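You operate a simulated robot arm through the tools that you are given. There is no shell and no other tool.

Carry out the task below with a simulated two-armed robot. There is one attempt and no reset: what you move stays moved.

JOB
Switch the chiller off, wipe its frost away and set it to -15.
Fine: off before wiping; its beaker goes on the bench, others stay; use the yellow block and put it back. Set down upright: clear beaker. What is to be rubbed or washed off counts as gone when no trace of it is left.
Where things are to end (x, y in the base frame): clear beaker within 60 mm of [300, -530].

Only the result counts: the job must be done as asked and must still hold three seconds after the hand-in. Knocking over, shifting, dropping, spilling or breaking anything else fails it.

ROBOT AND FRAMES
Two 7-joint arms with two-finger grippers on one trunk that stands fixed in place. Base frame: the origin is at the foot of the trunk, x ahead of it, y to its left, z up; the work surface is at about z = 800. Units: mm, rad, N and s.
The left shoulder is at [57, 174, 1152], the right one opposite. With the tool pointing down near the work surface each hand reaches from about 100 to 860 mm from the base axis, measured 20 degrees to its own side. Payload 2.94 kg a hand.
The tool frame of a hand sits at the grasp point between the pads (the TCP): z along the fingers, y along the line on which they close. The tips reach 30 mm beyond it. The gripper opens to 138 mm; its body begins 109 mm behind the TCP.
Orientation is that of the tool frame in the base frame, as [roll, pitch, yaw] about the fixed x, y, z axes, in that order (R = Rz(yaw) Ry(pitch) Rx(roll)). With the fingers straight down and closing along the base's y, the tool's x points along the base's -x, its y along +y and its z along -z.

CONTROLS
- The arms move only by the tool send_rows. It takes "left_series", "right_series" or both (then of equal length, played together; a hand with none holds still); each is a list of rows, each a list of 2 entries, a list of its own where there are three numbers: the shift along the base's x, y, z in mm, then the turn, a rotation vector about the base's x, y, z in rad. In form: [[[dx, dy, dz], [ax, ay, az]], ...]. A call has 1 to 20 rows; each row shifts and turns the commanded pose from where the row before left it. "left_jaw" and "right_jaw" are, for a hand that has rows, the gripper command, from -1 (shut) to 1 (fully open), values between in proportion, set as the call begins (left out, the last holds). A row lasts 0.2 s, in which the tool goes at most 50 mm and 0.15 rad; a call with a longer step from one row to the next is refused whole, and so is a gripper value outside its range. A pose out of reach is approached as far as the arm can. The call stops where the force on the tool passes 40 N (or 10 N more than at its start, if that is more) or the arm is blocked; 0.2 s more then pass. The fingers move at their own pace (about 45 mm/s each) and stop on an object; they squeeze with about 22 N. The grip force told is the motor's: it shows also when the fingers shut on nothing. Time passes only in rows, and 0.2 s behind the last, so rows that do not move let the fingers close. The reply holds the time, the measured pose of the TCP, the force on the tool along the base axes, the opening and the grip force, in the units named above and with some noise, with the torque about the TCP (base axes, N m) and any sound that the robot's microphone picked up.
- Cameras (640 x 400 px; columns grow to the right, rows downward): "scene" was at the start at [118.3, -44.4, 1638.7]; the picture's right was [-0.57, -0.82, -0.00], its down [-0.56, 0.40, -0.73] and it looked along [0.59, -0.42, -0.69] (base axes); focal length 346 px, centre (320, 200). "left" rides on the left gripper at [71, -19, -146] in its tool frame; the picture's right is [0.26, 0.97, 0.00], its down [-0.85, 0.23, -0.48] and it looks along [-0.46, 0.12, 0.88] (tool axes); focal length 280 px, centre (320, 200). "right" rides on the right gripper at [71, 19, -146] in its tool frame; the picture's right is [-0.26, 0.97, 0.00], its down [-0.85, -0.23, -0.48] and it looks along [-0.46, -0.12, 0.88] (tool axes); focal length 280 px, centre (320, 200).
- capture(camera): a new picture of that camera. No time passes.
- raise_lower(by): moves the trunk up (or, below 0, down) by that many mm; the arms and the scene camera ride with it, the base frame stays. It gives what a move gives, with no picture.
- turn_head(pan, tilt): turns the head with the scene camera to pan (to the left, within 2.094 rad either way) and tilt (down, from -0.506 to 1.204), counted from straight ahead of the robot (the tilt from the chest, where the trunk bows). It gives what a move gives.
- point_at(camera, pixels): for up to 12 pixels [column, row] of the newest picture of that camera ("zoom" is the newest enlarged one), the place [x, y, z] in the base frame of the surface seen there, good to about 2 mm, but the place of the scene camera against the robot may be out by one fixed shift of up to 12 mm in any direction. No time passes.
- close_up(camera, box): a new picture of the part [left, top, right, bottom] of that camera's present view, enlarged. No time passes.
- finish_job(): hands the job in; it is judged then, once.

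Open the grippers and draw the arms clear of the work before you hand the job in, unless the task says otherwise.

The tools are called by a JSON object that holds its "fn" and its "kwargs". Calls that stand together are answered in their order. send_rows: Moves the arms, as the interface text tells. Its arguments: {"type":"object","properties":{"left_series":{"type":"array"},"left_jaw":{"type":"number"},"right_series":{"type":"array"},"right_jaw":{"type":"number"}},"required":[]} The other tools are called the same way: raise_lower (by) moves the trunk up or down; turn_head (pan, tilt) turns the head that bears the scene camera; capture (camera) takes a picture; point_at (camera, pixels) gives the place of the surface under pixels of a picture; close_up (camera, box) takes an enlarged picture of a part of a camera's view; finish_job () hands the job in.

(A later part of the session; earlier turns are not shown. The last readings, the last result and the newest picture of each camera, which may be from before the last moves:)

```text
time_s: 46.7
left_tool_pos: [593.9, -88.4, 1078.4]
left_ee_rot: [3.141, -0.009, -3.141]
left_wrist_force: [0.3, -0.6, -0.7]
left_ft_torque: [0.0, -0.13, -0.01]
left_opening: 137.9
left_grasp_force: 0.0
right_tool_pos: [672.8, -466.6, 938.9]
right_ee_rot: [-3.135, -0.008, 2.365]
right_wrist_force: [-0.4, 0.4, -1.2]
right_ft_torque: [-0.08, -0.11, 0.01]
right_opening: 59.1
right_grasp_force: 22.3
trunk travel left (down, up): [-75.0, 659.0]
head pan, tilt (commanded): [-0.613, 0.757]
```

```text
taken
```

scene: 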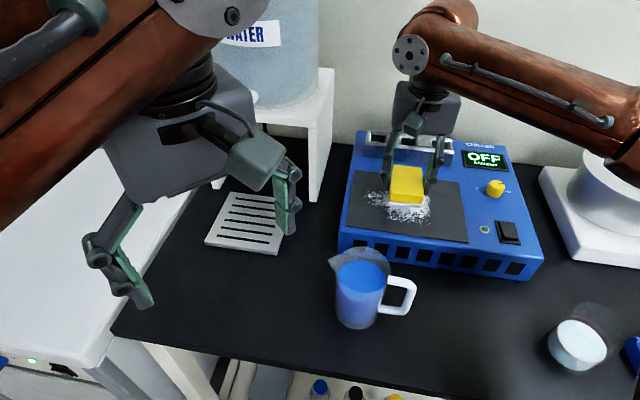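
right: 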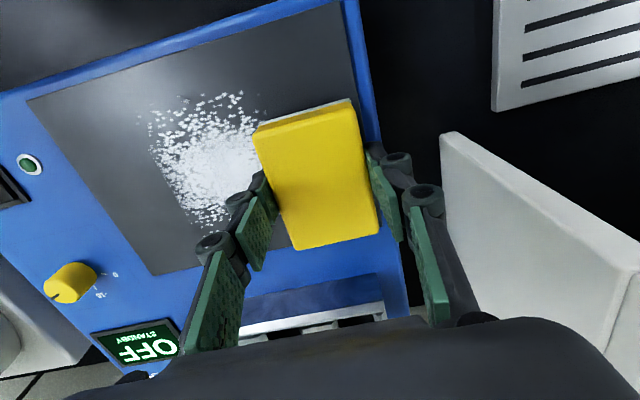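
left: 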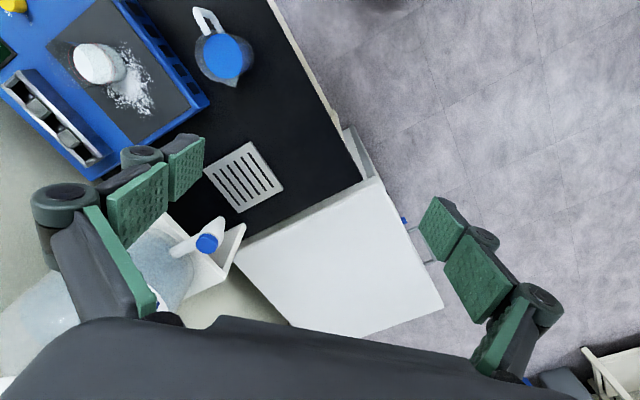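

The trunk lowered; it bowed the tools by about 0.01 rad. I correct that tilt and hover-test the far wiping positions at z≈937.

{"fn": "send_rows", "kwargs": {"right_series": [[[10, 0, 0], [0, -0.0103, 0]], [[17, 0, 0], [0, 0, 0]], [[17, 1, 0], [0, 0, 0]], [[0, 0, 0], [0, 0, 0]]]}}

{"fn": "send_rows", "kwargs": {"right_series": [[[3, 20, 0], [0, 0, 0]], [[4, 20, 0], [0, 0, 0]], [[0, 0, 0], [0, 0, 0]]]}}

{"fn": "capture", "kwargs": {"camera": "right"}}

```text
time_s: 47.4
left_tool_pos: [556.7, -85.1, 1092.4]
left_ee_rot: [3.135, 0.032, -3.136]
left_wrist_force: [-1.2, 0.6, -2.0]
left_ft_torque: [-0.03, -0.14, 0.02]
left_opening: 137.9
left_grasp_force: 0.1
right_tool_pos: [686.9, -476.4, 937.8]
right_ee_rot: [3.129, 0.007, 2.34]
right_wrist_force: [-0.2, -1.1, -3.0]
right_ft_torque: [0.18, 0.0, -0.02]
right_opening: 59.2
right_grasp_force: 22.1
trunk travel left (down, up): [-75.0, 659.0]
head pan, tilt (commanded): [-0.613, 0.757]
stopped in row 3 (right hand): the arm was blocked; the commanded pose is now the measured one
```

```text
time_s: 47.8
left_tool_pos: [516.1, -80.4, 1080.7]
left_ee_rot: [3.094, 0.018, -3.098]
left_wrist_force: [-0.4, -0.4, -0.7]
left_ft_torque: [0.1, -0.02, 0.01]
left_opening: 137.7
left_grasp_force: 0.1
right_tool_pos: [648.0, -493.4, 929.2]
right_ee_rot: [-3.139, 0.008, 2.271]
right_wrist_force: [0.1, -0.8, -1.4]
right_ft_torque: [0.13, 0.01, -0.01]
right_opening: 59.0
right_grasp_force: 22.3
trunk travel left (down, up): [-75.0, 659.0]
head pan, tilt (commanded): [-0.613, 0.757]
stopped in row 1 (right hand): the arm was blocked; the commanded pose is now the measured one
```

```text
taken
```

right: 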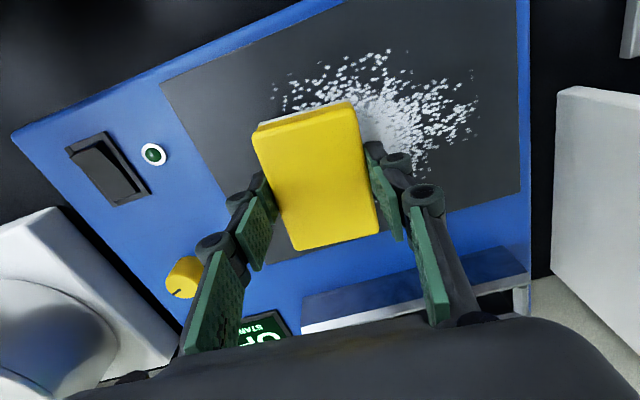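

Both hands are drifting although only the right was commanded, so something is being pushed. I look at the scene before anything else.

{"fn": "capture", "kwargs": {"camera": "scene"}}

{"fn": "capture", "kwargs": {"camera": "left"}}

```text
taken
```

scene: 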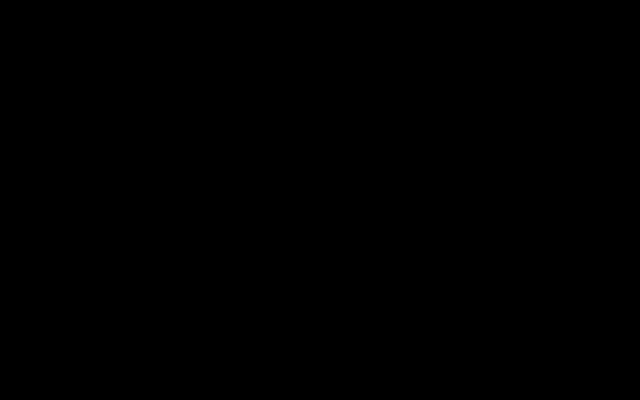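

```text
taken
```

left: 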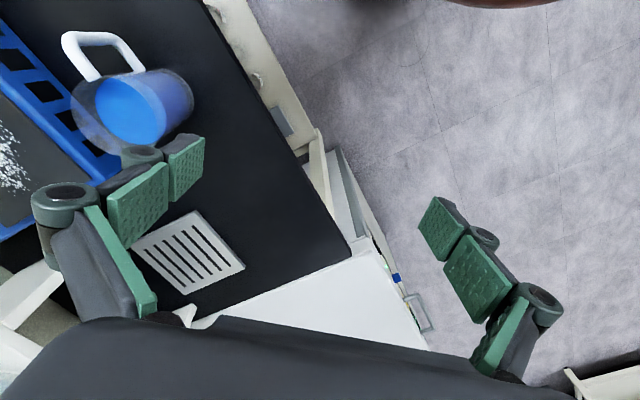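

The scene camera is black, so part of an arm has been pressed against the head after the trunk bowed that far. I go back up by 90 mm to the posture that worked.

{"fn": "raise_lower", "kwargs": {"by": 90}}

{"fn": "capture", "kwargs": {"camera": "scene"}}

{"fn": "capture", "kwargs": {"camera": "right"}}

{"fn": "capture", "kwargs": {"camera": "left"}}

```text
time_s: 48.1
left_tool_pos: [469.6, -70.0, 1070.9]
left_ee_rot: [3.042, 0.017, -3.042]
left_wrist_force: [0.5, -0.3, -0.5]
left_ft_torque: [0.05, 0.08, 0.0]
left_opening: 137.8
left_grasp_force: 0.0
right_tool_pos: [591.9, -495.9, 944.2]
right_ee_rot: [-3.139, 0.061, 2.255]
right_wrist_force: [0.4, -1.4, -1.8]
right_ft_torque: [0.03, 0.06, 0.01]
right_opening: 59.4
right_grasp_force: 22.0
trunk travel left (down, up): [-77.0, 657.0]
head pan, tilt (commanded): [-0.613, 0.757]
stopped: the arm was blocked; the commanded pose is now the measured one
```

```text
taken
```

scene: 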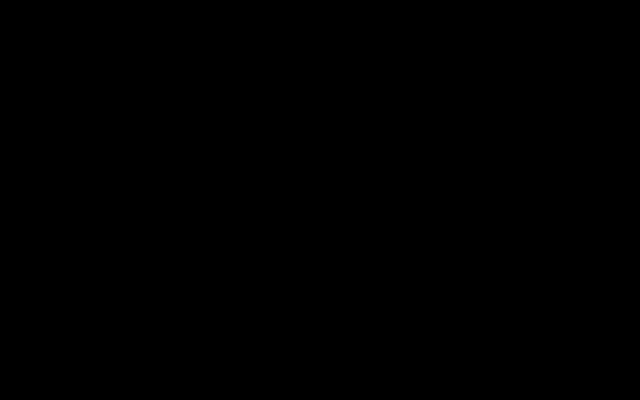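

```text
taken
```

right: 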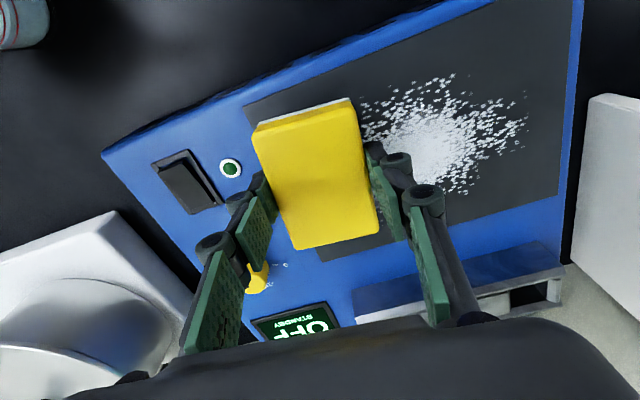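

```text
taken
```

left: 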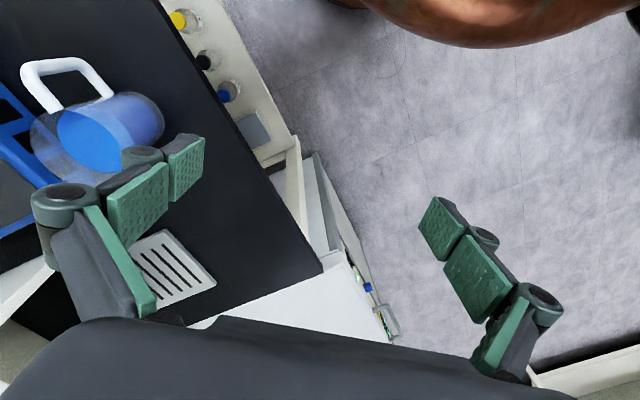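

Still blocked, with both hands sliding back. I hold both arms for one short row to see whether the drift continues.

{"fn": "send_rows", "kwargs": {"left_series": [[[0, 0, 0], [0, 0, 0]]], "right_series": [[[0, 0, 0], [0, 0, 0]]]}}

{"fn": "capture", "kwargs": {"camera": "scene"}}

{"fn": "capture", "kwargs": {"camera": "right"}}

```text
time_s: 48.4
left_tool_pos: [416.0, -66.9, 1074.0]
left_ee_rot: [3.021, 0.058, -3.028]
left_wrist_force: [2.4, -0.5, 0.2]
left_ft_torque: [0.1, 0.21, 0.0]
left_opening: 138.0
left_grasp_force: 0.0
right_tool_pos: [533.2, -496.3, 973.9]
right_ee_rot: [3.066, 0.093, 2.262]
right_wrist_force: [0.7, -1.9, -2.6]
right_ft_torque: [0.19, 0.29, 0.05]
right_opening: 59.1
right_grasp_force: 22.0
trunk travel left (down, up): [-77.0, 657.0]
head pan, tilt (commanded): [-0.613, 0.757]
stopped in row 1 (right hand): the arm was blocked; the commanded pose is now the measured one
```

```text
taken
```

scene: 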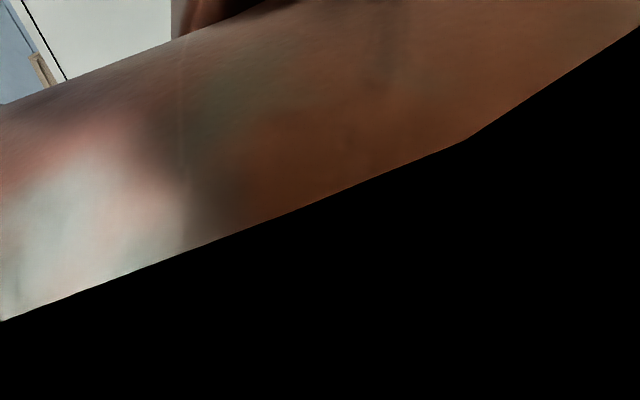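

```text
taken
```

right: 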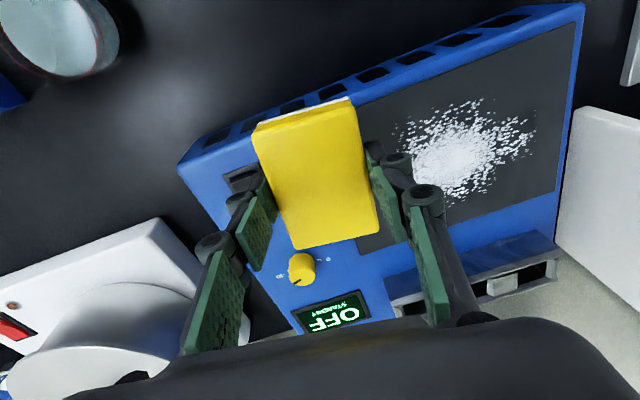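

The drift goes on and the scene view is covered by a copper forearm, likely the left one touching the head. I move the left hand outward and forward to free the head.

{"fn": "send_rows", "kwargs": {"left_series": [[[15, 40, 10], [0, 0, 0]], [[15, 40, 10], [0, 0, 0]], [[15, 40, 10], [0, 0, 0]]]}}

{"fn": "capture", "kwargs": {"camera": "scene"}}

{"fn": "capture", "kwargs": {"left": "left", "camera": "left"}}

```text
time_s: 49.4
left_tool_pos: [459.9, 56.5, 1088.2]
left_ee_rot: [2.965, 0.031, -3.003]
left_wrist_force: [0.8, -0.3, -0.3]
left_ft_torque: [0.11, 0.07, 0.02]
left_opening: 137.8
left_grasp_force: 0.1
right_tool_pos: [536.7, -489.5, 978.8]
right_ee_rot: [3.01, 0.102, 2.258]
right_wrist_force: [1.3, -0.9, -2.0]
right_ft_torque: [0.12, 0.1, 0.03]
right_opening: 59.0
right_grasp_force: 22.6
trunk travel left (down, up): [-77.0, 657.0]
head pan, tilt (commanded): [-0.613, 0.757]
stopped in row 3 (left hand): the arm was blocked; the commanded pose is now the measured one
```

```text
taken
```

scene: 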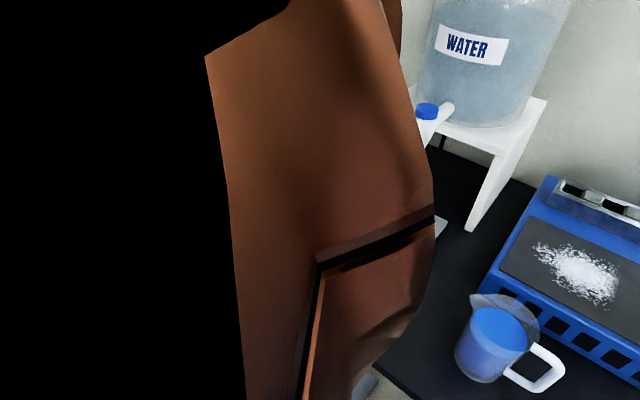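

```text
taken
```

left: 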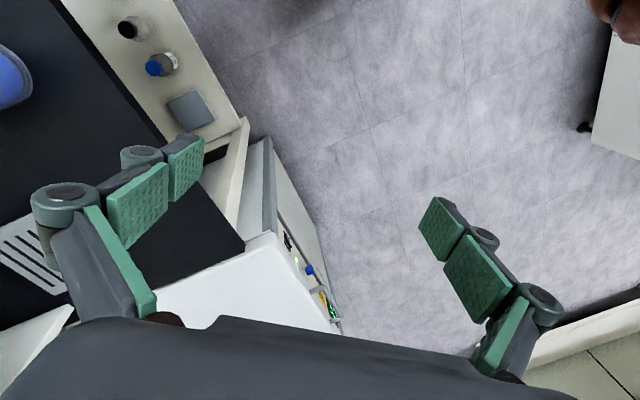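

The drift has stopped: the right hand is steady at (537,-490,979). The left arm is still close to the head camera, so I keep moving the left hand outward.

{"fn": "send_rows", "kwargs": {"left_series": [[[5, 25, 0], [0, 0, 0]], [[5, 30, 0], [0, 0, 0]], [[5, 30, 0], [0, 0, 0]]]}}

{"fn": "capture", "kwargs": {"camera": "scene"}}

{"fn": "capture", "kwargs": {"camera": "right"}}

```text
time_s: 50.2
left_tool_pos: [465.2, 138.6, 1109.4]
left_ee_rot: [3.015, 0.069, -3.033]
left_wrist_force: [-0.4, 0.8, 1.2]
left_ft_torque: [-0.02, -0.17, -0.05]
left_opening: 137.9
left_grasp_force: 0.1
right_tool_pos: [527.4, -493.6, 979.3]
right_ee_rot: [3.065, 0.099, 2.261]
right_wrist_force: [-1.0, 0.1, -0.5]
right_ft_torque: [0.02, -0.1, 0.01]
right_opening: 58.8
right_grasp_force: 21.9
trunk travel left (down, up): [-77.0, 657.0]
head pan, tilt (commanded): [-0.613, 0.757]
```

```text
taken
```

scene: 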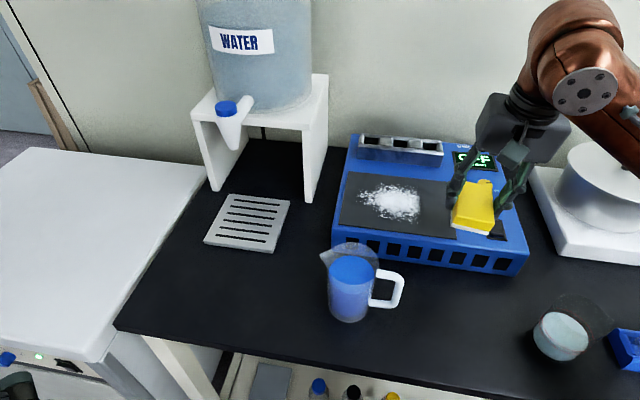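

```text
taken
```

right: 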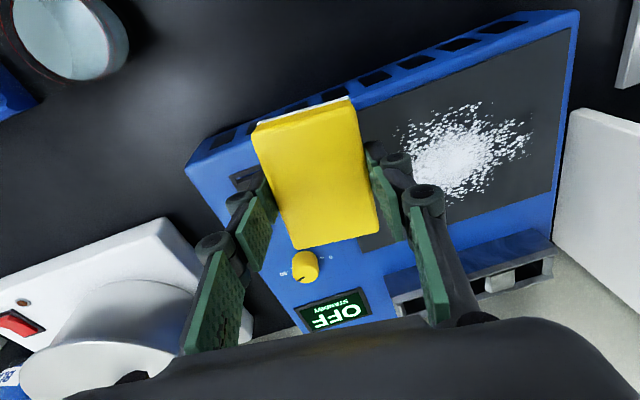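

Now the head is free, the scene view is clear and all objects look undisturbed (beaker at (560,335), pitcher at (355,285)). I move the left hand a little farther out and level the right hand, checking stability.

{"fn": "send_rows", "kwargs": {"left_series": [[[0, 25, 10], [0, 0, 0]], [[0, 25, 10], [0, 0, 0]], [[0, 20, 0], [0, 0, 0]], [[0, 0, 0], [0, 0, 0]]], "right_series": [[[0, 0, 3], [0, 0, 0]], [[0, 0, 3], [0, 0, 0]], [[0, 0, 0], [0, 0, 0]], [[0, 0, 0], [0, 0, 0]]]}}

{"fn": "capture", "kwargs": {"camera": "scene"}}

{"fn": "capture", "kwargs": {"camera": "left"}}

```text
time_s: 51.2
left_tool_pos: [480.2, 193.7, 1088.9]
left_ee_rot: [3.008, 0.059, -3.031]
left_wrist_force: [0.5, -0.1, 0.1]
left_ft_torque: [0.02, 0.01, 0.02]
left_opening: 138.0
left_grasp_force: 0.0
left hand out of reach, approached as far as the arm can: row 1, 2, 3
right_tool_pos: [533.4, -495.2, 981.7]
right_ee_rot: [3.073, 0.093, 2.26]
right_wrist_force: [-0.4, -0.6, -0.9]
right_ft_torque: [-0.01, 0.01, -0.02]
right_opening: 59.2
right_grasp_force: 22.4
right hand out of reach, approached as far as the arm can: row 1
trunk travel left (down, up): [-77.0, 657.0]
head pan, tilt (commanded): [-0.613, 0.757]
```

```text
taken
```

scene: 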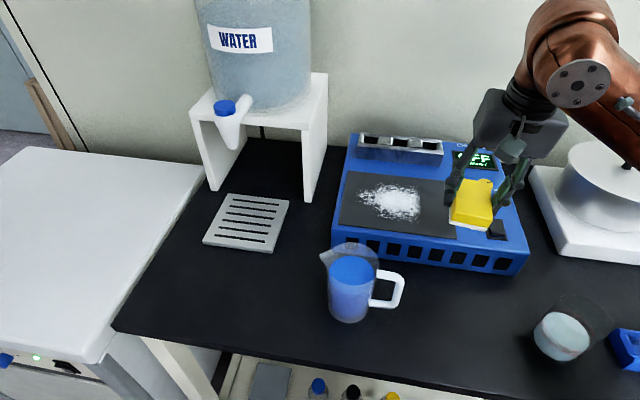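

```text
taken
```

left: 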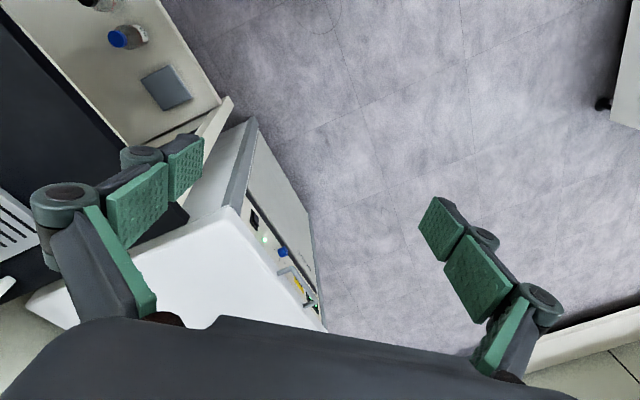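

Both arms are near an upper limit with the trunk this low. With the head free, I raise the trunk back by 88 mm to the earlier working height.

{"fn": "raise_lower", "kwargs": {"by": 88}}

{"fn": "capture", "kwargs": {"camera": "scene"}}

{"fn": "capture", "kwargs": {"camera": "right"}}

```text
time_s: 52.5
left_tool_pos: [481.8, 192.9, 1175.8]
left_ee_rot: [3.006, 0.057, -3.031]
left_wrist_force: [-0.3, -0.3, -0.3]
left_ft_torque: [-0.03, 0.07, 0.01]
left_opening: 138.1
left_grasp_force: 0.0
right_tool_pos: [535.1, -494.5, 1068.3]
right_ee_rot: [3.072, 0.092, 2.262]
right_wrist_force: [-0.5, -0.3, -1.8]
right_ft_torque: [0.01, 0.03, -0.02]
right_opening: 59.2
right_grasp_force: 21.9
trunk travel left (down, up): [-165.0, 569.0]
head pan, tilt (commanded): [-0.613, 0.757]
```

```text
taken
```

scene: 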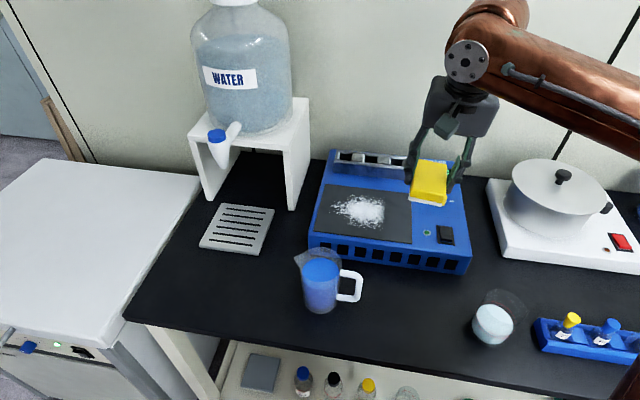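

```text
taken
```

right: 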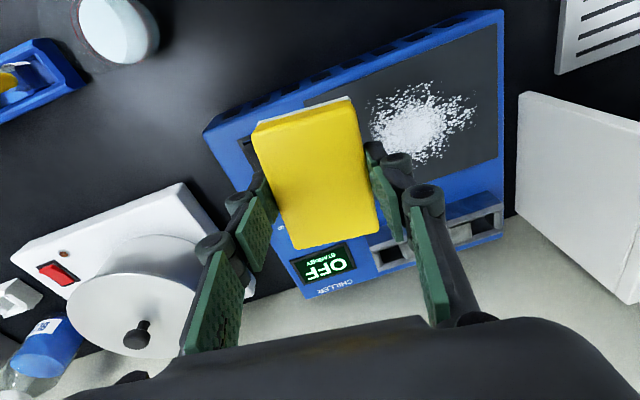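

Back at the earlier height with the same clean view; beaker, pitcher and rack are where they were. I level the right hand (rotation about (0.026,0.112,0)) and read the pose.

{"fn": "send_rows", "kwargs": {"right_series": [[[0, 0, -10], [0.0264, 0.112, 0]], [[0, 0, -10], [0, 0, 0]], [[0, 0, 0], [0, 0, 0]], [[0, 0, 0], [0, 0, 0]]]}}

```text
time_s: 53.5
left_tool_pos: [479.8, 193.6, 1176.6]
left_ee_rot: [3.006, 0.059, -3.032]
left_wrist_force: [-0.6, 0.0, -0.2]
left_ft_torque: [0.0, -0.05, 0.0]
left_opening: 138.1
left_grasp_force: 0.0
right_tool_pos: [533.7, -495.2, 1049.4]
right_ee_rot: [-3.141, 0.001, 2.263]
right_wrist_force: [-0.4, 0.0, -1.3]
right_ft_torque: [-0.03, -0.02, -0.01]
right_opening: 59.5
right_grasp_force: 21.9
trunk travel left (down, up): [-165.0, 569.0]
head pan, tilt (commanded): [-0.613, 0.757]
```

The hand is level again. I lower the trunk by only 45 mm more, with the left arm out of the way, and watch the readings.

{"fn": "raise_lower", "kwargs": {"by": -25}}

{"fn": "send_rows", "kwargs": {"right_series": [[[0, 0, 0], [0, 0, 0.05]], [[0, 0, 0], [0, 0, 0.05]], [[0, 0, 0], [0, 0, 0]]]}}

{"fn": "raise_lower", "kwargs": {"by": -20}}

{"fn": "send_rows", "kwargs": {"right_series": [[[0, 0, 0], [0, 0, 0]], [[0, 0, 0], [0, 0, 0]], [[0, 0, 0], [0, 0, 0]]]}}

{"fn": "capture", "kwargs": {"camera": "scene"}}

```text
time_s: 54.2
left_tool_pos: [479.0, 195.1, 1152.8]
left_ee_rot: [3.011, 0.06, -3.03]
left_wrist_force: [0.2, 0.9, -0.1]
left_ft_torque: [-0.01, -0.07, 0.02]
left_opening: 137.8
left_grasp_force: 0.0
right_tool_pos: [531.6, -493.1, 1026.1]
right_ee_rot: [3.14, 0.004, 2.266]
right_wrist_force: [-0.5, 0.4, -0.7]
right_ft_torque: [0.0, -0.06, -0.03]
right_opening: 58.9
right_grasp_force: 21.9
trunk travel left (down, up): [-140.0, 594.0]
head pan, tilt (commanded): [-0.613, 0.757]
```

```text
time_s: 55.0
left_tool_pos: [479.4, 193.4, 1152.5]
left_ee_rot: [3.007, 0.059, -3.032]
left_wrist_force: [-0.9, 0.8, -0.2]
left_ft_torque: [0.0, 0.01, 0.0]
left_opening: 137.9
left_grasp_force: 0.0
right_tool_pos: [532.6, -494.0, 1025.1]
right_ee_rot: [3.141, 0.002, 2.365]
right_wrist_force: [0.3, -0.4, -0.5]
right_ft_torque: [0.02, 0.01, 0.0]
right_opening: 59.4
right_grasp_force: 21.9
trunk travel left (down, up): [-140.0, 594.0]
head pan, tilt (commanded): [-0.613, 0.757]
```

```text
time_s: 55.6
left_tool_pos: [478.7, 195.0, 1132.3]
left_ee_rot: [3.008, 0.061, -3.032]
left_wrist_force: [0.1, -0.5, 0.5]
left_ft_torque: [-0.02, -0.05, -0.02]
left_opening: 137.8
left_grasp_force: 0.1
right_tool_pos: [533.3, -494.0, 1006.3]
right_ee_rot: [3.139, 0.004, 2.366]
right_wrist_force: [-0.6, -1.2, -0.4]
right_ft_torque: [-0.06, -0.07, 0.02]
right_opening: 59.2
right_grasp_force: 21.8
trunk travel left (down, up): [-120.0, 614.0]
head pan, tilt (commanded): [-0.613, 0.757]
```

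```text
time_s: 56.4
left_tool_pos: [479.9, 193.4, 1131.2]
left_ee_rot: [3.008, 0.059, -3.031]
left_wrist_force: [-0.3, -0.5, 0.4]
left_ft_torque: [0.01, -0.01, -0.01]
left_opening: 138.1
left_grasp_force: 0.0
right_tool_pos: [531.9, -494.7, 1005.1]
right_ee_rot: [3.141, 0.001, 2.365]
right_wrist_force: [-0.5, -0.2, -0.9]
right_ft_torque: [0.02, 0.01, -0.02]
right_opening: 59.1
right_grasp_force: 22.0
trunk travel left (down, up): [-120.0, 614.0]
head pan, tilt (commanded): [-0.613, 0.757]
```

```text
taken
```

scene: 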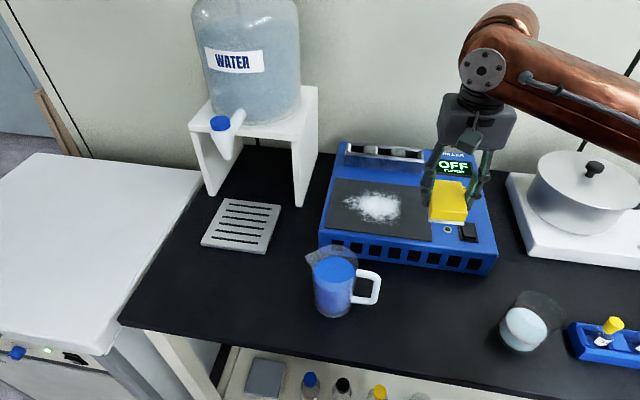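

Stable at this height. I hover-test the far-back wiping point (716,-466) again.

{"fn": "send_rows", "kwargs": {"right_series": [[[30, 5, -10], [0, 0, 0]], [[36, 6, -12], [0, 0, 0]], [[38, 6, -12], [0, 0, 0]], [[38, 6, -12], [0, 0, 0]], [[30, 4, -9], [0, 0, 0]], [[12, 2, -8], [0, 0, 0]], [[0, 0, 0], [0, 0, 0]]]}}

{"fn": "send_rows", "kwargs": {"right_series": [[[7, 10, -4], [0, 0, 0]], [[8, 10, -4], [0, 0, 0]], [[0, 0, 0], [0, 0, 0]]]}}

```text
time_s: 58.0
left_tool_pos: [480.8, 193.8, 1131.4]
left_ee_rot: [3.008, 0.059, -3.031]
left_wrist_force: [-0.1, -0.1, -0.1]
left_ft_torque: [-0.01, -0.03, -0.02]
left_opening: 138.1
left_grasp_force: 0.0
right_tool_pos: [717.6, -465.0, 943.0]
right_ee_rot: [-3.141, 0.003, 2.364]
right_wrist_force: [0.1, 0.0, -0.6]
right_ft_torque: [0.0, -0.02, 0.0]
right_opening: 59.3
right_grasp_force: 22.1
trunk travel left (down, up): [-120.0, 614.0]
head pan, tilt (commanded): [-0.613, 0.757]
```

```text
time_s: 58.8
left_tool_pos: [479.4, 194.3, 1131.3]
left_ee_rot: [3.007, 0.061, -3.032]
left_wrist_force: [-0.2, 0.3, -0.2]
left_ft_torque: [-0.03, 0.01, 0.01]
left_opening: 138.1
left_grasp_force: 0.1
right_tool_pos: [732.8, -444.3, 933.6]
right_ee_rot: [3.141, 0.002, 2.363]
right_wrist_force: [-0.5, 1.5, 0.1]
right_ft_torque: [0.0, -0.03, -0.02]
right_opening: 59.1
right_grasp_force: 22.1
trunk travel left (down, up): [-120.0, 614.0]
head pan, tilt (commanded): [-0.613, 0.757]
```

Reach is fine here at (733,-444,934). I lower the block to just above the plate, then touch down in small steps.

{"fn": "send_rows", "kwargs": {"right_series": [[[0, 0, -6], [0, 0, 0]], [[0, 0, -5], [0, 0, 0]], [[0, 0, -2], [0, 0, 0]], [[0, 0, 0], [0, 0, 0]]]}}

{"fn": "send_rows", "kwargs": {"right_series": [[[0, 0, -1.5], [0, 0, 0]], [[0, 0, -1], [0, 0, 0]], [[0, 0, 0], [0, 0, 0]]]}}

{"fn": "close_up", "kwargs": {"camera": "scene", "box": [300, 110, 520, 280]}}

```text
time_s: 59.8
left_tool_pos: [480.0, 193.8, 1132.6]
left_ee_rot: [3.006, 0.059, -3.033]
left_wrist_force: [-0.1, -0.4, 0.0]
left_ft_torque: [-0.01, 0.0, 0.0]
left_opening: 137.7
left_grasp_force: 0.0
right_tool_pos: [731.7, -445.2, 921.3]
right_ee_rot: [3.14, 0.001, 2.364]
right_wrist_force: [0.3, -0.2, -1.5]
right_ft_torque: [0.01, 0.04, -0.01]
right_opening: 59.4
right_grasp_force: 22.3
trunk travel left (down, up): [-120.0, 614.0]
head pan, tilt (commanded): [-0.613, 0.757]
```

```text
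time_s: 60.6
left_tool_pos: [479.2, 194.6, 1131.5]
left_ee_rot: [3.007, 0.059, -3.031]
left_wrist_force: [-0.3, -1.0, -0.5]
left_ft_torque: [0.0, -0.02, -0.04]
left_opening: 138.2
left_grasp_force: 0.0
right_tool_pos: [732.1, -445.8, 916.6]
right_ee_rot: [3.141, 0.001, 2.364]
right_wrist_force: [-0.8, 0.1, -0.6]
right_ft_torque: [-0.03, 0.0, 0.02]
right_opening: 59.4
right_grasp_force: 22.1
trunk travel left (down, up): [-120.0, 614.0]
head pan, tilt (commanded): [-0.613, 0.757]
```

```text
2.35 times, centred on (410, 195) of scene
```

zoom: 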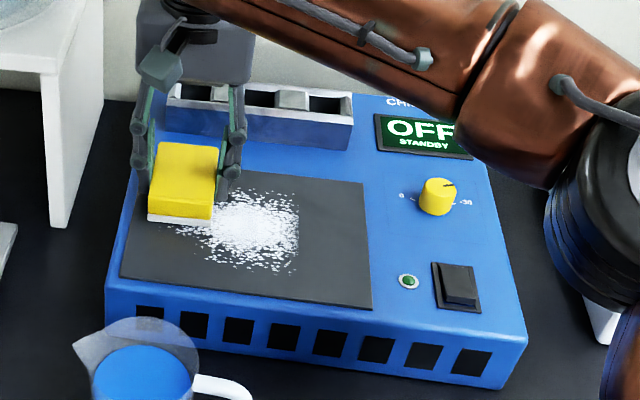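

No contact yet at z≈917. I continue down 1 mm at a time.

{"fn": "send_rows", "kwargs": {"right_series": [[[0, 0, -0.8], [0, 0, 0]], [[0, 0, 0], [0, 0, 0]]]}}

{"fn": "send_rows", "kwargs": {"right_series": [[[0, 0, -0.8], [0, 0, 0]], [[0, 0, 0], [0, 0, 0]]]}}

```text
time_s: 61.2
left_tool_pos: [481.1, 192.4, 1131.2]
left_ee_rot: [3.007, 0.058, -3.034]
left_wrist_force: [0.2, -0.4, -0.7]
left_ft_torque: [0.02, -0.01, 0.0]
left_opening: 138.0
left_grasp_force: 0.0
right_tool_pos: [731.8, -446.1, 916.3]
right_ee_rot: [3.141, 0.0, 2.365]
right_wrist_force: [-0.5, -0.5, -0.9]
right_ft_torque: [0.01, -0.03, 0.02]
right_opening: 59.3
right_grasp_force: 21.6
trunk travel left (down, up): [-120.0, 614.0]
head pan, tilt (commanded): [-0.613, 0.757]
```

```text
time_s: 61.8
left_tool_pos: [480.1, 194.0, 1130.4]
left_ee_rot: [3.007, 0.06, -3.031]
left_wrist_force: [0.1, -0.5, 0.7]
left_ft_torque: [0.01, 0.01, -0.02]
left_opening: 138.4
left_grasp_force: 0.1
right_tool_pos: [731.6, -444.8, 916.4]
right_ee_rot: [3.141, 0.002, 2.366]
right_wrist_force: [-0.3, 0.7, -0.1]
right_ft_torque: [0.0, -0.07, 0.03]
right_opening: 59.1
right_grasp_force: 22.1
trunk travel left (down, up): [-120.0, 614.0]
head pan, tilt (commanded): [-0.613, 0.757]
```

Still nearly free (-0.1 N, perhaps first touch). I go down another 0.8 mm twice.

{"fn": "send_rows", "kwargs": {"right_series": [[[0, 0, -0.8], [0, 0, 0]], [[0, 0, 0], [0, 0, 0]]]}}

{"fn": "send_rows", "kwargs": {"right_series": [[[0, 0, -0.8], [0, 0, 0]], [[0, 0, 0], [0, 0, 0]]]}}

```text
time_s: 62.4
left_tool_pos: [480.5, 193.1, 1131.6]
left_ee_rot: [3.009, 0.057, -3.032]
left_wrist_force: [0.9, -0.9, -0.5]
left_ft_torque: [-0.02, -0.02, 0.03]
left_opening: 138.0
left_grasp_force: 0.1
right_tool_pos: [732.5, -445.1, 915.6]
right_ee_rot: [3.14, 0.003, 2.366]
right_wrist_force: [0.1, 0.7, 3.0]
right_ft_torque: [-0.03, -0.24, 0.05]
right_opening: 59.4
right_grasp_force: 21.5
trunk travel left (down, up): [-120.0, 614.0]
head pan, tilt (commanded): [-0.613, 0.757]
```

```text
time_s: 63.0
left_tool_pos: [479.4, 193.4, 1131.0]
left_ee_rot: [3.009, 0.06, -3.032]
left_wrist_force: [0.5, -0.6, 0.0]
left_ft_torque: [-0.01, 0.01, -0.01]
left_opening: 138.0
left_grasp_force: 0.1
right_tool_pos: [733.0, -446.0, 915.0]
right_ee_rot: [3.139, 0.004, 2.364]
right_wrist_force: [3.1, -2.1, 8.2]
right_ft_torque: [-0.15, -0.57, -0.08]
right_opening: 59.1
right_grasp_force: 22.1
trunk travel left (down, up): [-120.0, 614.0]
head pan, tilt (commanded): [-0.613, 0.757]
```

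Contact at about 8 N. I make a first short stroke toward the right and check the force and the wiping effect.

{"fn": "send_rows", "kwargs": {"right_series": [[[-7, -7.1, 0], [0, 0, 0]], [[-7, -7.1, 0], [0, 0, 0]], [[-7, -7.1, 0], [0, 0, 0]], [[-7, -7.1, 0], [0, 0, 0]]]}}

{"fn": "close_up", "kwargs": {"camera": "scene", "box": [300, 110, 520, 280]}}

```text
time_s: 64.0
left_tool_pos: [479.3, 193.5, 1132.3]
left_ee_rot: [3.01, 0.059, -3.031]
left_wrist_force: [0.3, 0.1, 0.0]
left_ft_torque: [0.03, 0.01, -0.01]
left_opening: 138.2
left_grasp_force: 0.1
right_tool_pos: [704.4, -473.0, 914.2]
right_ee_rot: [-3.141, 0.004, 2.362]
right_wrist_force: [2.0, 1.4, 12.5]
right_ft_torque: [0.2, -0.15, -0.03]
right_opening: 59.2
right_grasp_force: 22.0
trunk travel left (down, up): [-120.0, 614.0]
head pan, tilt (commanded): [-0.613, 0.757]
```

```text
2.35 times, centred on (410, 195) of scene
```

zoom: 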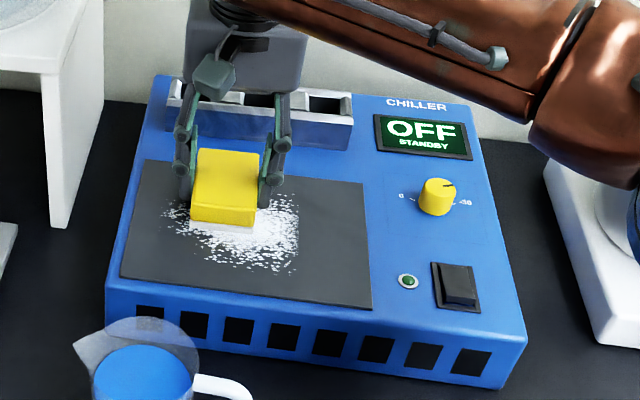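

I zoom to see whether the wiped track is clean.

{"fn": "close_up", "kwargs": {"camera": "scene", "box": [335, 160, 435, 230]}}

{"fn": "capture", "kwargs": {"camera": "right"}}

```text
5.71 times, centred on (385, 195) of scene
```

zoom: 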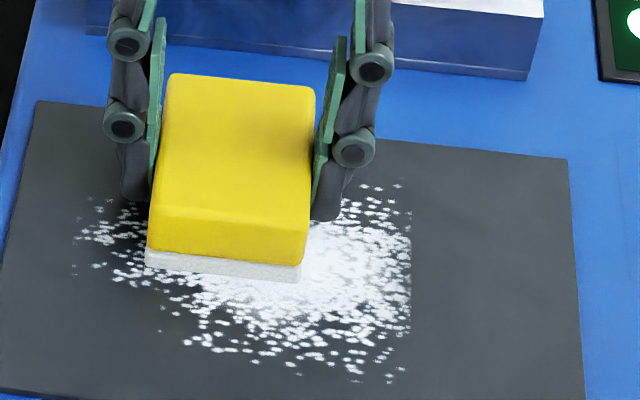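

```text
taken
```

right: 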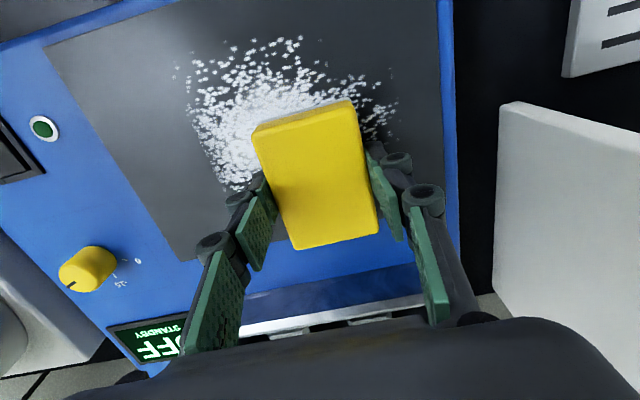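

The track left of the block still has flecks, possibly thinner; several rubs may be needed. I continue the stroke to the right and return.

{"fn": "send_rows", "kwargs": {"right_series": [[[-8.4, -8.6, 0], [0, 0, 0]], [[-8.4, -8.6, 0], [0, 0, 0]], [[-8.4, -8.6, 0], [0, 0, 0]], [[-8.4, -8.6, 0], [0, 0, 0]], [[-8.4, -8.6, 0], [0, 0, 0]]]}}

{"fn": "close_up", "kwargs": {"camera": "scene", "box": [335, 160, 435, 230]}}

```text
time_s: 65.2
left_tool_pos: [479.6, 193.7, 1131.8]
left_ee_rot: [3.008, 0.06, -3.032]
left_wrist_force: [-0.3, -0.9, -0.1]
left_ft_torque: [-0.04, 0.03, -0.01]
left_opening: 137.9
left_grasp_force: 0.0
right_tool_pos: [661.6, -516.6, 916.7]
right_ee_rot: [-3.14, 0.001, 2.364]
right_wrist_force: [0.0, 0.1, 4.8]
right_ft_torque: [-0.01, -0.17, 0.07]
right_opening: 59.1
right_grasp_force: 21.6
trunk travel left (down, up): [-120.0, 614.0]
head pan, tilt (commanded): [-0.613, 0.757]
```

```text
5.71 times, centred on (385, 195) of scene
```

zoom: 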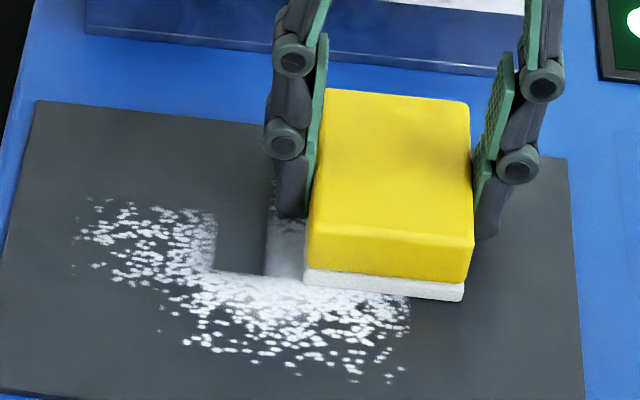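

A cleaned rectangle shows at (240,240) in the zoom, while its left neighbour is untouched, so rubbing took effect only part of the time. I look closer.

{"fn": "close_up", "kwargs": {"camera": "scene", "box": [345, 190, 395, 220]}}

{"fn": "capture", "kwargs": {"camera": "right"}}

```text
12.80 times, centred on (370, 205) of scene
```

zoom: 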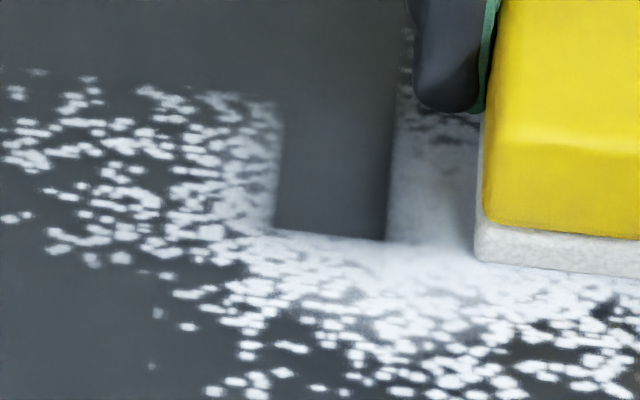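

```text
taken
```

right: 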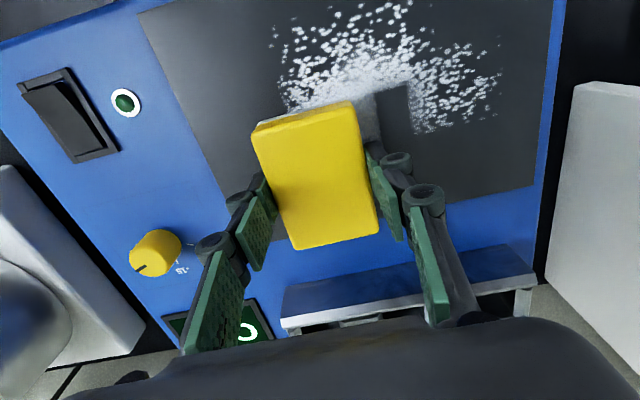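

I measure the cleaned rectangle's edges to understand when the rubbing worked.

{"fn": "close_up", "kwargs": {"camera": "scene", "box": [345, 190, 395, 220]}}

{"fn": "point_at", "kwargs": {"camera": "zoom", "pixels": [[280, 120], [278, 225], [388, 150], [385, 238], [240, 95], [200, 92], [475, 262], [470, 180], [10, 90], [150, 360], [330, 60], [420, 130]]}}

```text
12.80 times, centred on (370, 205) of scene
```

zoom: 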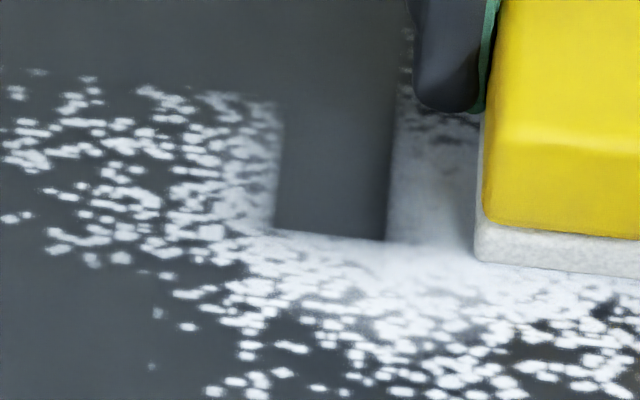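

```text
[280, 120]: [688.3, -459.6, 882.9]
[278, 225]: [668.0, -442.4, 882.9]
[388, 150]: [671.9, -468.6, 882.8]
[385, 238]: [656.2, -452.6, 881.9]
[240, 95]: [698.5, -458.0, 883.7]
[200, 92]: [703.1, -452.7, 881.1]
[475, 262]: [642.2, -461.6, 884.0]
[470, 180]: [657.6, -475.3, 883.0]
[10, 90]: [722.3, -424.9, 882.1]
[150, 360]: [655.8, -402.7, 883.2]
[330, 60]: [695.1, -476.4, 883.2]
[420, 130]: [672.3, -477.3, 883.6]
```

The block was touching unevenly (its back edge first) and wiped fully only at higher force. I press 1.2 mm more and stroke back along the same lane.

{"fn": "send_rows", "kwargs": {"right_series": [[[0, 0, -0.6], [0, 0, 0]], [[0, 0, -0.6], [0, 0, 0]], [[0, 0, 0], [0, 0, 0]]]}}

{"fn": "send_rows", "kwargs": {"right_series": [[[7, 7.1, 0], [0, 0, 0]], [[7, 7.1, 0], [0, 0, 0]], [[7, 7.1, 0], [0, 0, 0]], [[7, 7.1, 0], [0, 0, 0]], [[7, 7.1, 0], [0, 0, 0]]]}}

{"fn": "close_up", "kwargs": {"camera": "scene", "box": [335, 160, 435, 230]}}

```text
time_s: 66.0
left_tool_pos: [479.1, 193.6, 1130.9]
left_ee_rot: [3.008, 0.059, -3.032]
left_wrist_force: [-0.4, 0.8, 0.5]
left_ft_torque: [-0.04, -0.03, 0.0]
left_opening: 138.2
left_grasp_force: 0.0
right_tool_pos: [661.7, -515.6, 914.6]
right_ee_rot: [3.14, 0.005, 2.363]
right_wrist_force: [1.5, -5.8, 15.7]
right_ft_torque: [-0.05, 0.2, 0.03]
right_opening: 59.2
right_grasp_force: 22.1
trunk travel left (down, up): [-120.0, 614.0]
head pan, tilt (commanded): [-0.613, 0.757]
```

```text
time_s: 67.2
left_tool_pos: [478.3, 194.2, 1131.6]
left_ee_rot: [3.009, 0.06, -3.032]
left_wrist_force: [0.6, 0.5, -0.3]
left_ft_torque: [0.0, 0.05, 0.0]
left_opening: 138.2
left_grasp_force: 0.0
right_tool_pos: [695.7, -479.7, 915.7]
right_ee_rot: [3.141, 0.003, 2.365]
right_wrist_force: [-1.4, -2.2, 13.0]
right_ft_torque: [-0.31, 0.13, -0.08]
right_opening: 58.9
right_grasp_force: 22.1
trunk travel left (down, up): [-120.0, 614.0]
head pan, tilt (commanded): [-0.613, 0.757]
```

```text
5.71 times, centred on (385, 195) of scene
```

zoom: 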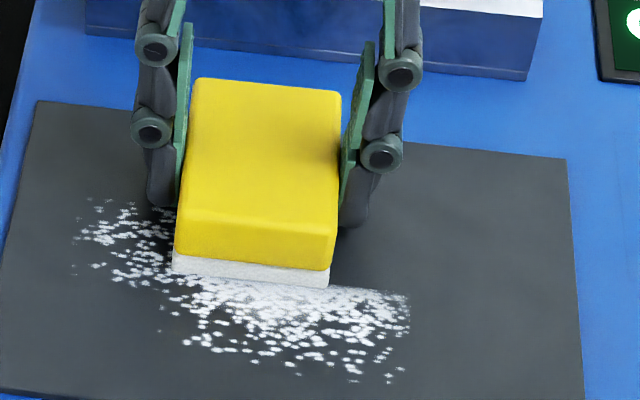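

At 13-15 N the lane is wiped cleanly with a straight edge. I continue left to the end of this lane.

{"fn": "send_rows", "kwargs": {"right_series": [[[7, 7.1, 0], [0, 0, 0]], [[7, 7.1, 0], [0, 0, 0]], [[7, 7.1, 0], [0, 0, 0]], [[7, 7.1, 0], [0, 0, 0]], [[7, 7.1, 0], [0, 0, 0]]]}}

{"fn": "close_up", "kwargs": {"camera": "scene", "box": [335, 160, 435, 230]}}

```text
time_s: 68.4
left_tool_pos: [479.6, 194.7, 1132.9]
left_ee_rot: [3.008, 0.06, -3.033]
left_wrist_force: [-1.9, 0.0, -0.3]
left_ft_torque: [0.03, -0.02, 0.02]
left_opening: 138.2
left_grasp_force: 0.1
right_tool_pos: [729.4, -445.1, 914.0]
right_ee_rot: [3.139, 0.004, 2.364]
right_wrist_force: [-2.7, -2.0, 14.0]
right_ft_torque: [-0.16, 0.23, 0.06]
right_opening: 59.3
right_grasp_force: 21.8
trunk travel left (down, up): [-120.0, 614.0]
head pan, tilt (commanded): [-0.613, 0.757]
```

```text
5.71 times, centred on (385, 195) of scene
```

zoom: 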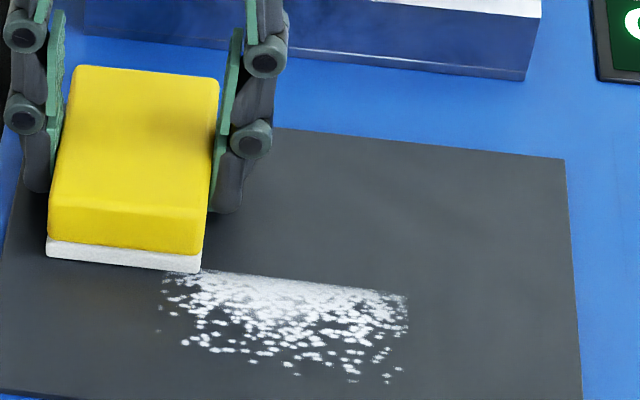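

The back lane is clean. I shift the block forward by about 38 mm (still pressing) and stroke right along the middle lane.

{"fn": "send_rows", "kwargs": {"right_series": [[[-5.6, 7.8, 0], [0, 0, 0]], [[-5.6, 7.8, 0], [0, 0, 0]], [[-5.6, 7.8, 0], [0, 0, 0]], [[-5.6, 7.8, 0], [0, 0, 0]], [[-7, -7.1, 0], [0, 0, 0]], [[-7, -7.1, 0], [0, 0, 0]], [[-7, -7.1, 0], [0, 0, 0]]]}}

{"fn": "close_up", "kwargs": {"camera": "scene", "box": [335, 160, 435, 230]}}

```text
time_s: 70.0
left_tool_pos: [478.6, 196.1, 1131.3]
left_ee_rot: [3.009, 0.06, -3.029]
left_wrist_force: [0.2, -0.2, -0.1]
left_ft_torque: [0.03, -0.01, 0.02]
left_opening: 138.0
left_grasp_force: 0.1
right_tool_pos: [686.4, -434.6, 914.6]
right_ee_rot: [3.139, 0.003, 2.365]
right_wrist_force: [2.8, 3.3, 16.2]
right_ft_torque: [0.14, -0.2, 0.04]
right_opening: 59.2
right_grasp_force: 21.9
trunk travel left (down, up): [-120.0, 614.0]
head pan, tilt (commanded): [-0.613, 0.757]
```

```text
5.71 times, centred on (385, 195) of scene
```

zoom: 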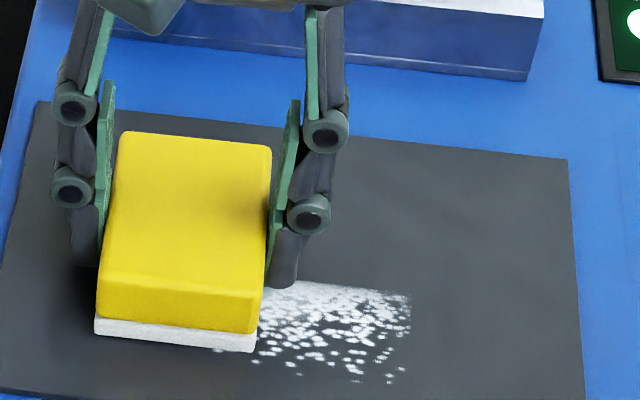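

Wiping well at 16 N. I continue right to clear the middle lane.

{"fn": "send_rows", "kwargs": {"right_series": [[[-7.5, -7.6, 0], [0, 0, 0]], [[-7.5, -7.6, 0], [0, 0, 0]], [[-7.5, -7.6, 0], [0, 0, 0]], [[-7.5, -7.6, 0], [0, 0, 0]], [[-7.5, -7.6, 0], [0, 0, 0]], [[-7.5, -7.6, 0], [0, 0, 0]], [[-7.5, -7.6, 0], [0, 0, 0]]]}}

{"fn": "close_up", "kwargs": {"camera": "scene", "box": [335, 160, 435, 230]}}

```text
time_s: 71.6
left_tool_pos: [480.4, 193.7, 1131.3]
left_ee_rot: [3.008, 0.06, -3.03]
left_wrist_force: [0.0, 0.4, 0.4]
left_ft_torque: [0.0, -0.01, 0.04]
left_opening: 137.9
left_grasp_force: 0.0
right_tool_pos: [636.9, -487.6, 913.7]
right_ee_rot: [3.141, 0.005, 2.363]
right_wrist_force: [1.7, 2.3, 13.6]
right_ft_torque: [0.06, -0.04, 0.07]
right_opening: 59.1
right_grasp_force: 21.6
trunk travel left (down, up): [-120.0, 614.0]
head pan, tilt (commanded): [-0.613, 0.757]
```

```text
5.71 times, centred on (385, 195) of scene
```

zoom: 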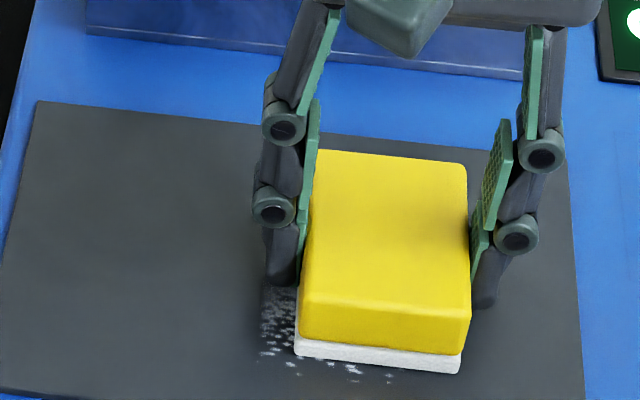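

Small traces remain at (280,320) and along the front. I shift forward 30 mm and stroke back left along the front lane.

{"fn": "send_rows", "kwargs": {"right_series": [[[-7, 7.1, 0], [0, 0, 0]], [[-7, 7.1, 0], [0, 0, 0]], [[-7, 7.1, 0], [0, 0, 0]], [[7, 7.1, 0], [0, 0, 0]], [[7, 7.1, 0], [0, 0, 0]], [[7, 7.1, 0], [0, 0, 0]], [[7, 7.1, 0], [0, 0, 0]]]}}

{"fn": "close_up", "kwargs": {"camera": "scene", "box": [335, 160, 435, 230]}}

```text
time_s: 73.2
left_tool_pos: [478.9, 195.6, 1130.7]
left_ee_rot: [3.008, 0.059, -3.033]
left_wrist_force: [-0.3, 0.7, 0.1]
left_ft_torque: [-0.01, -0.02, 0.0]
left_opening: 137.6
left_grasp_force: 0.0
right_tool_pos: [642.6, -440.3, 913.7]
right_ee_rot: [3.14, 0.002, 2.363]
right_wrist_force: [-2.2, -3.6, 17.4]
right_ft_torque: [-0.25, 0.36, 0.06]
right_opening: 59.1
right_grasp_force: 22.2
trunk travel left (down, up): [-120.0, 614.0]
head pan, tilt (commanded): [-0.613, 0.757]
```

```text
5.71 times, centred on (385, 195) of scene
```

zoom: 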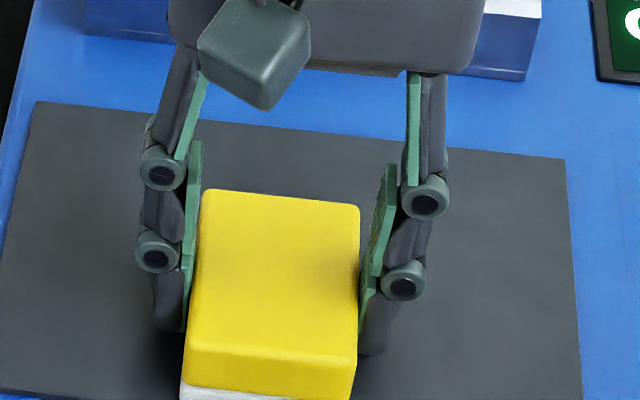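

Front lane looks clean behind the block. I continue left to its end, then come back right once more over this lane.

{"fn": "send_rows", "kwargs": {"right_series": [[[7, 7.1, 0], [0, 0, 0]], [[7, 7.1, 0], [0, 0, 0]], [[7, 7.1, 0], [0, 0, 0]], [[7, 7.1, 0], [0, 0, 0]], [[7, 7.1, 0], [0, 0, 0]], [[4, -4, 0], [0, 0, 0]]]}}

{"fn": "send_rows", "kwargs": {"right_series": [[[-7.5, -7.6, 0], [0, 0, 0]], [[-7.5, -7.6, 0], [0, 0, 0]], [[-7.5, -7.6, 0], [0, 0, 0]], [[-7.5, -7.6, 0], [0, 0, 0]], [[-7.5, -7.6, 0], [0, 0, 0]], [[-7.5, -7.6, 0], [0, 0, 0]], [[-7.5, -7.6, 0], [0, 0, 0]], [[-7.5, -7.6, 0], [0, 0, 0]], [[-7.5, -7.6, 0], [0, 0, 0]], [[-5, -5.1, 0], [0, 0, 0]]]}}

{"fn": "close_up", "kwargs": {"camera": "scene", "box": [335, 160, 435, 230]}}

```text
time_s: 74.6
left_tool_pos: [479.2, 195.1, 1132.7]
left_ee_rot: [3.009, 0.06, -3.03]
left_wrist_force: [-0.6, -0.2, -0.6]
left_ft_torque: [-0.04, -0.01, 0.02]
left_opening: 138.1
left_grasp_force: 0.0
right_tool_pos: [682.0, -405.0, 914.9]
right_ee_rot: [3.141, 0.004, 2.367]
right_wrist_force: [-2.2, 3.3, 9.5]
right_ft_torque: [-0.07, -0.06, 0.02]
right_opening: 59.1
right_grasp_force: 22.0
trunk travel left (down, up): [-120.0, 614.0]
head pan, tilt (commanded): [-0.613, 0.757]
```

```text
time_s: 76.8
left_tool_pos: [478.6, 194.7, 1132.0]
left_ee_rot: [3.009, 0.058, -3.031]
left_wrist_force: [0.2, -0.5, -0.4]
left_ft_torque: [-0.01, 0.0, 0.0]
left_opening: 137.9
left_grasp_force: 0.0
right_tool_pos: [609.0, -481.5, 913.2]
right_ee_rot: [3.14, 0.002, 2.365]
right_wrist_force: [0.4, 0.4, 4.6]
right_ft_torque: [0.01, -0.19, 0.04]
right_opening: 59.3
right_grasp_force: 22.3
trunk travel left (down, up): [-120.0, 614.0]
head pan, tilt (commanded): [-0.613, 0.757]
```

```text
5.71 times, centred on (385, 195) of scene
```

zoom: 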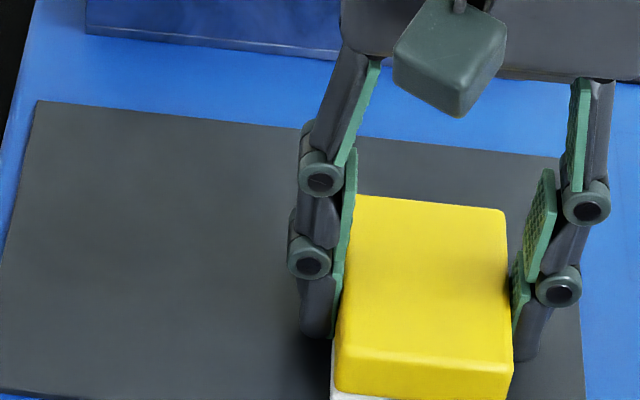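

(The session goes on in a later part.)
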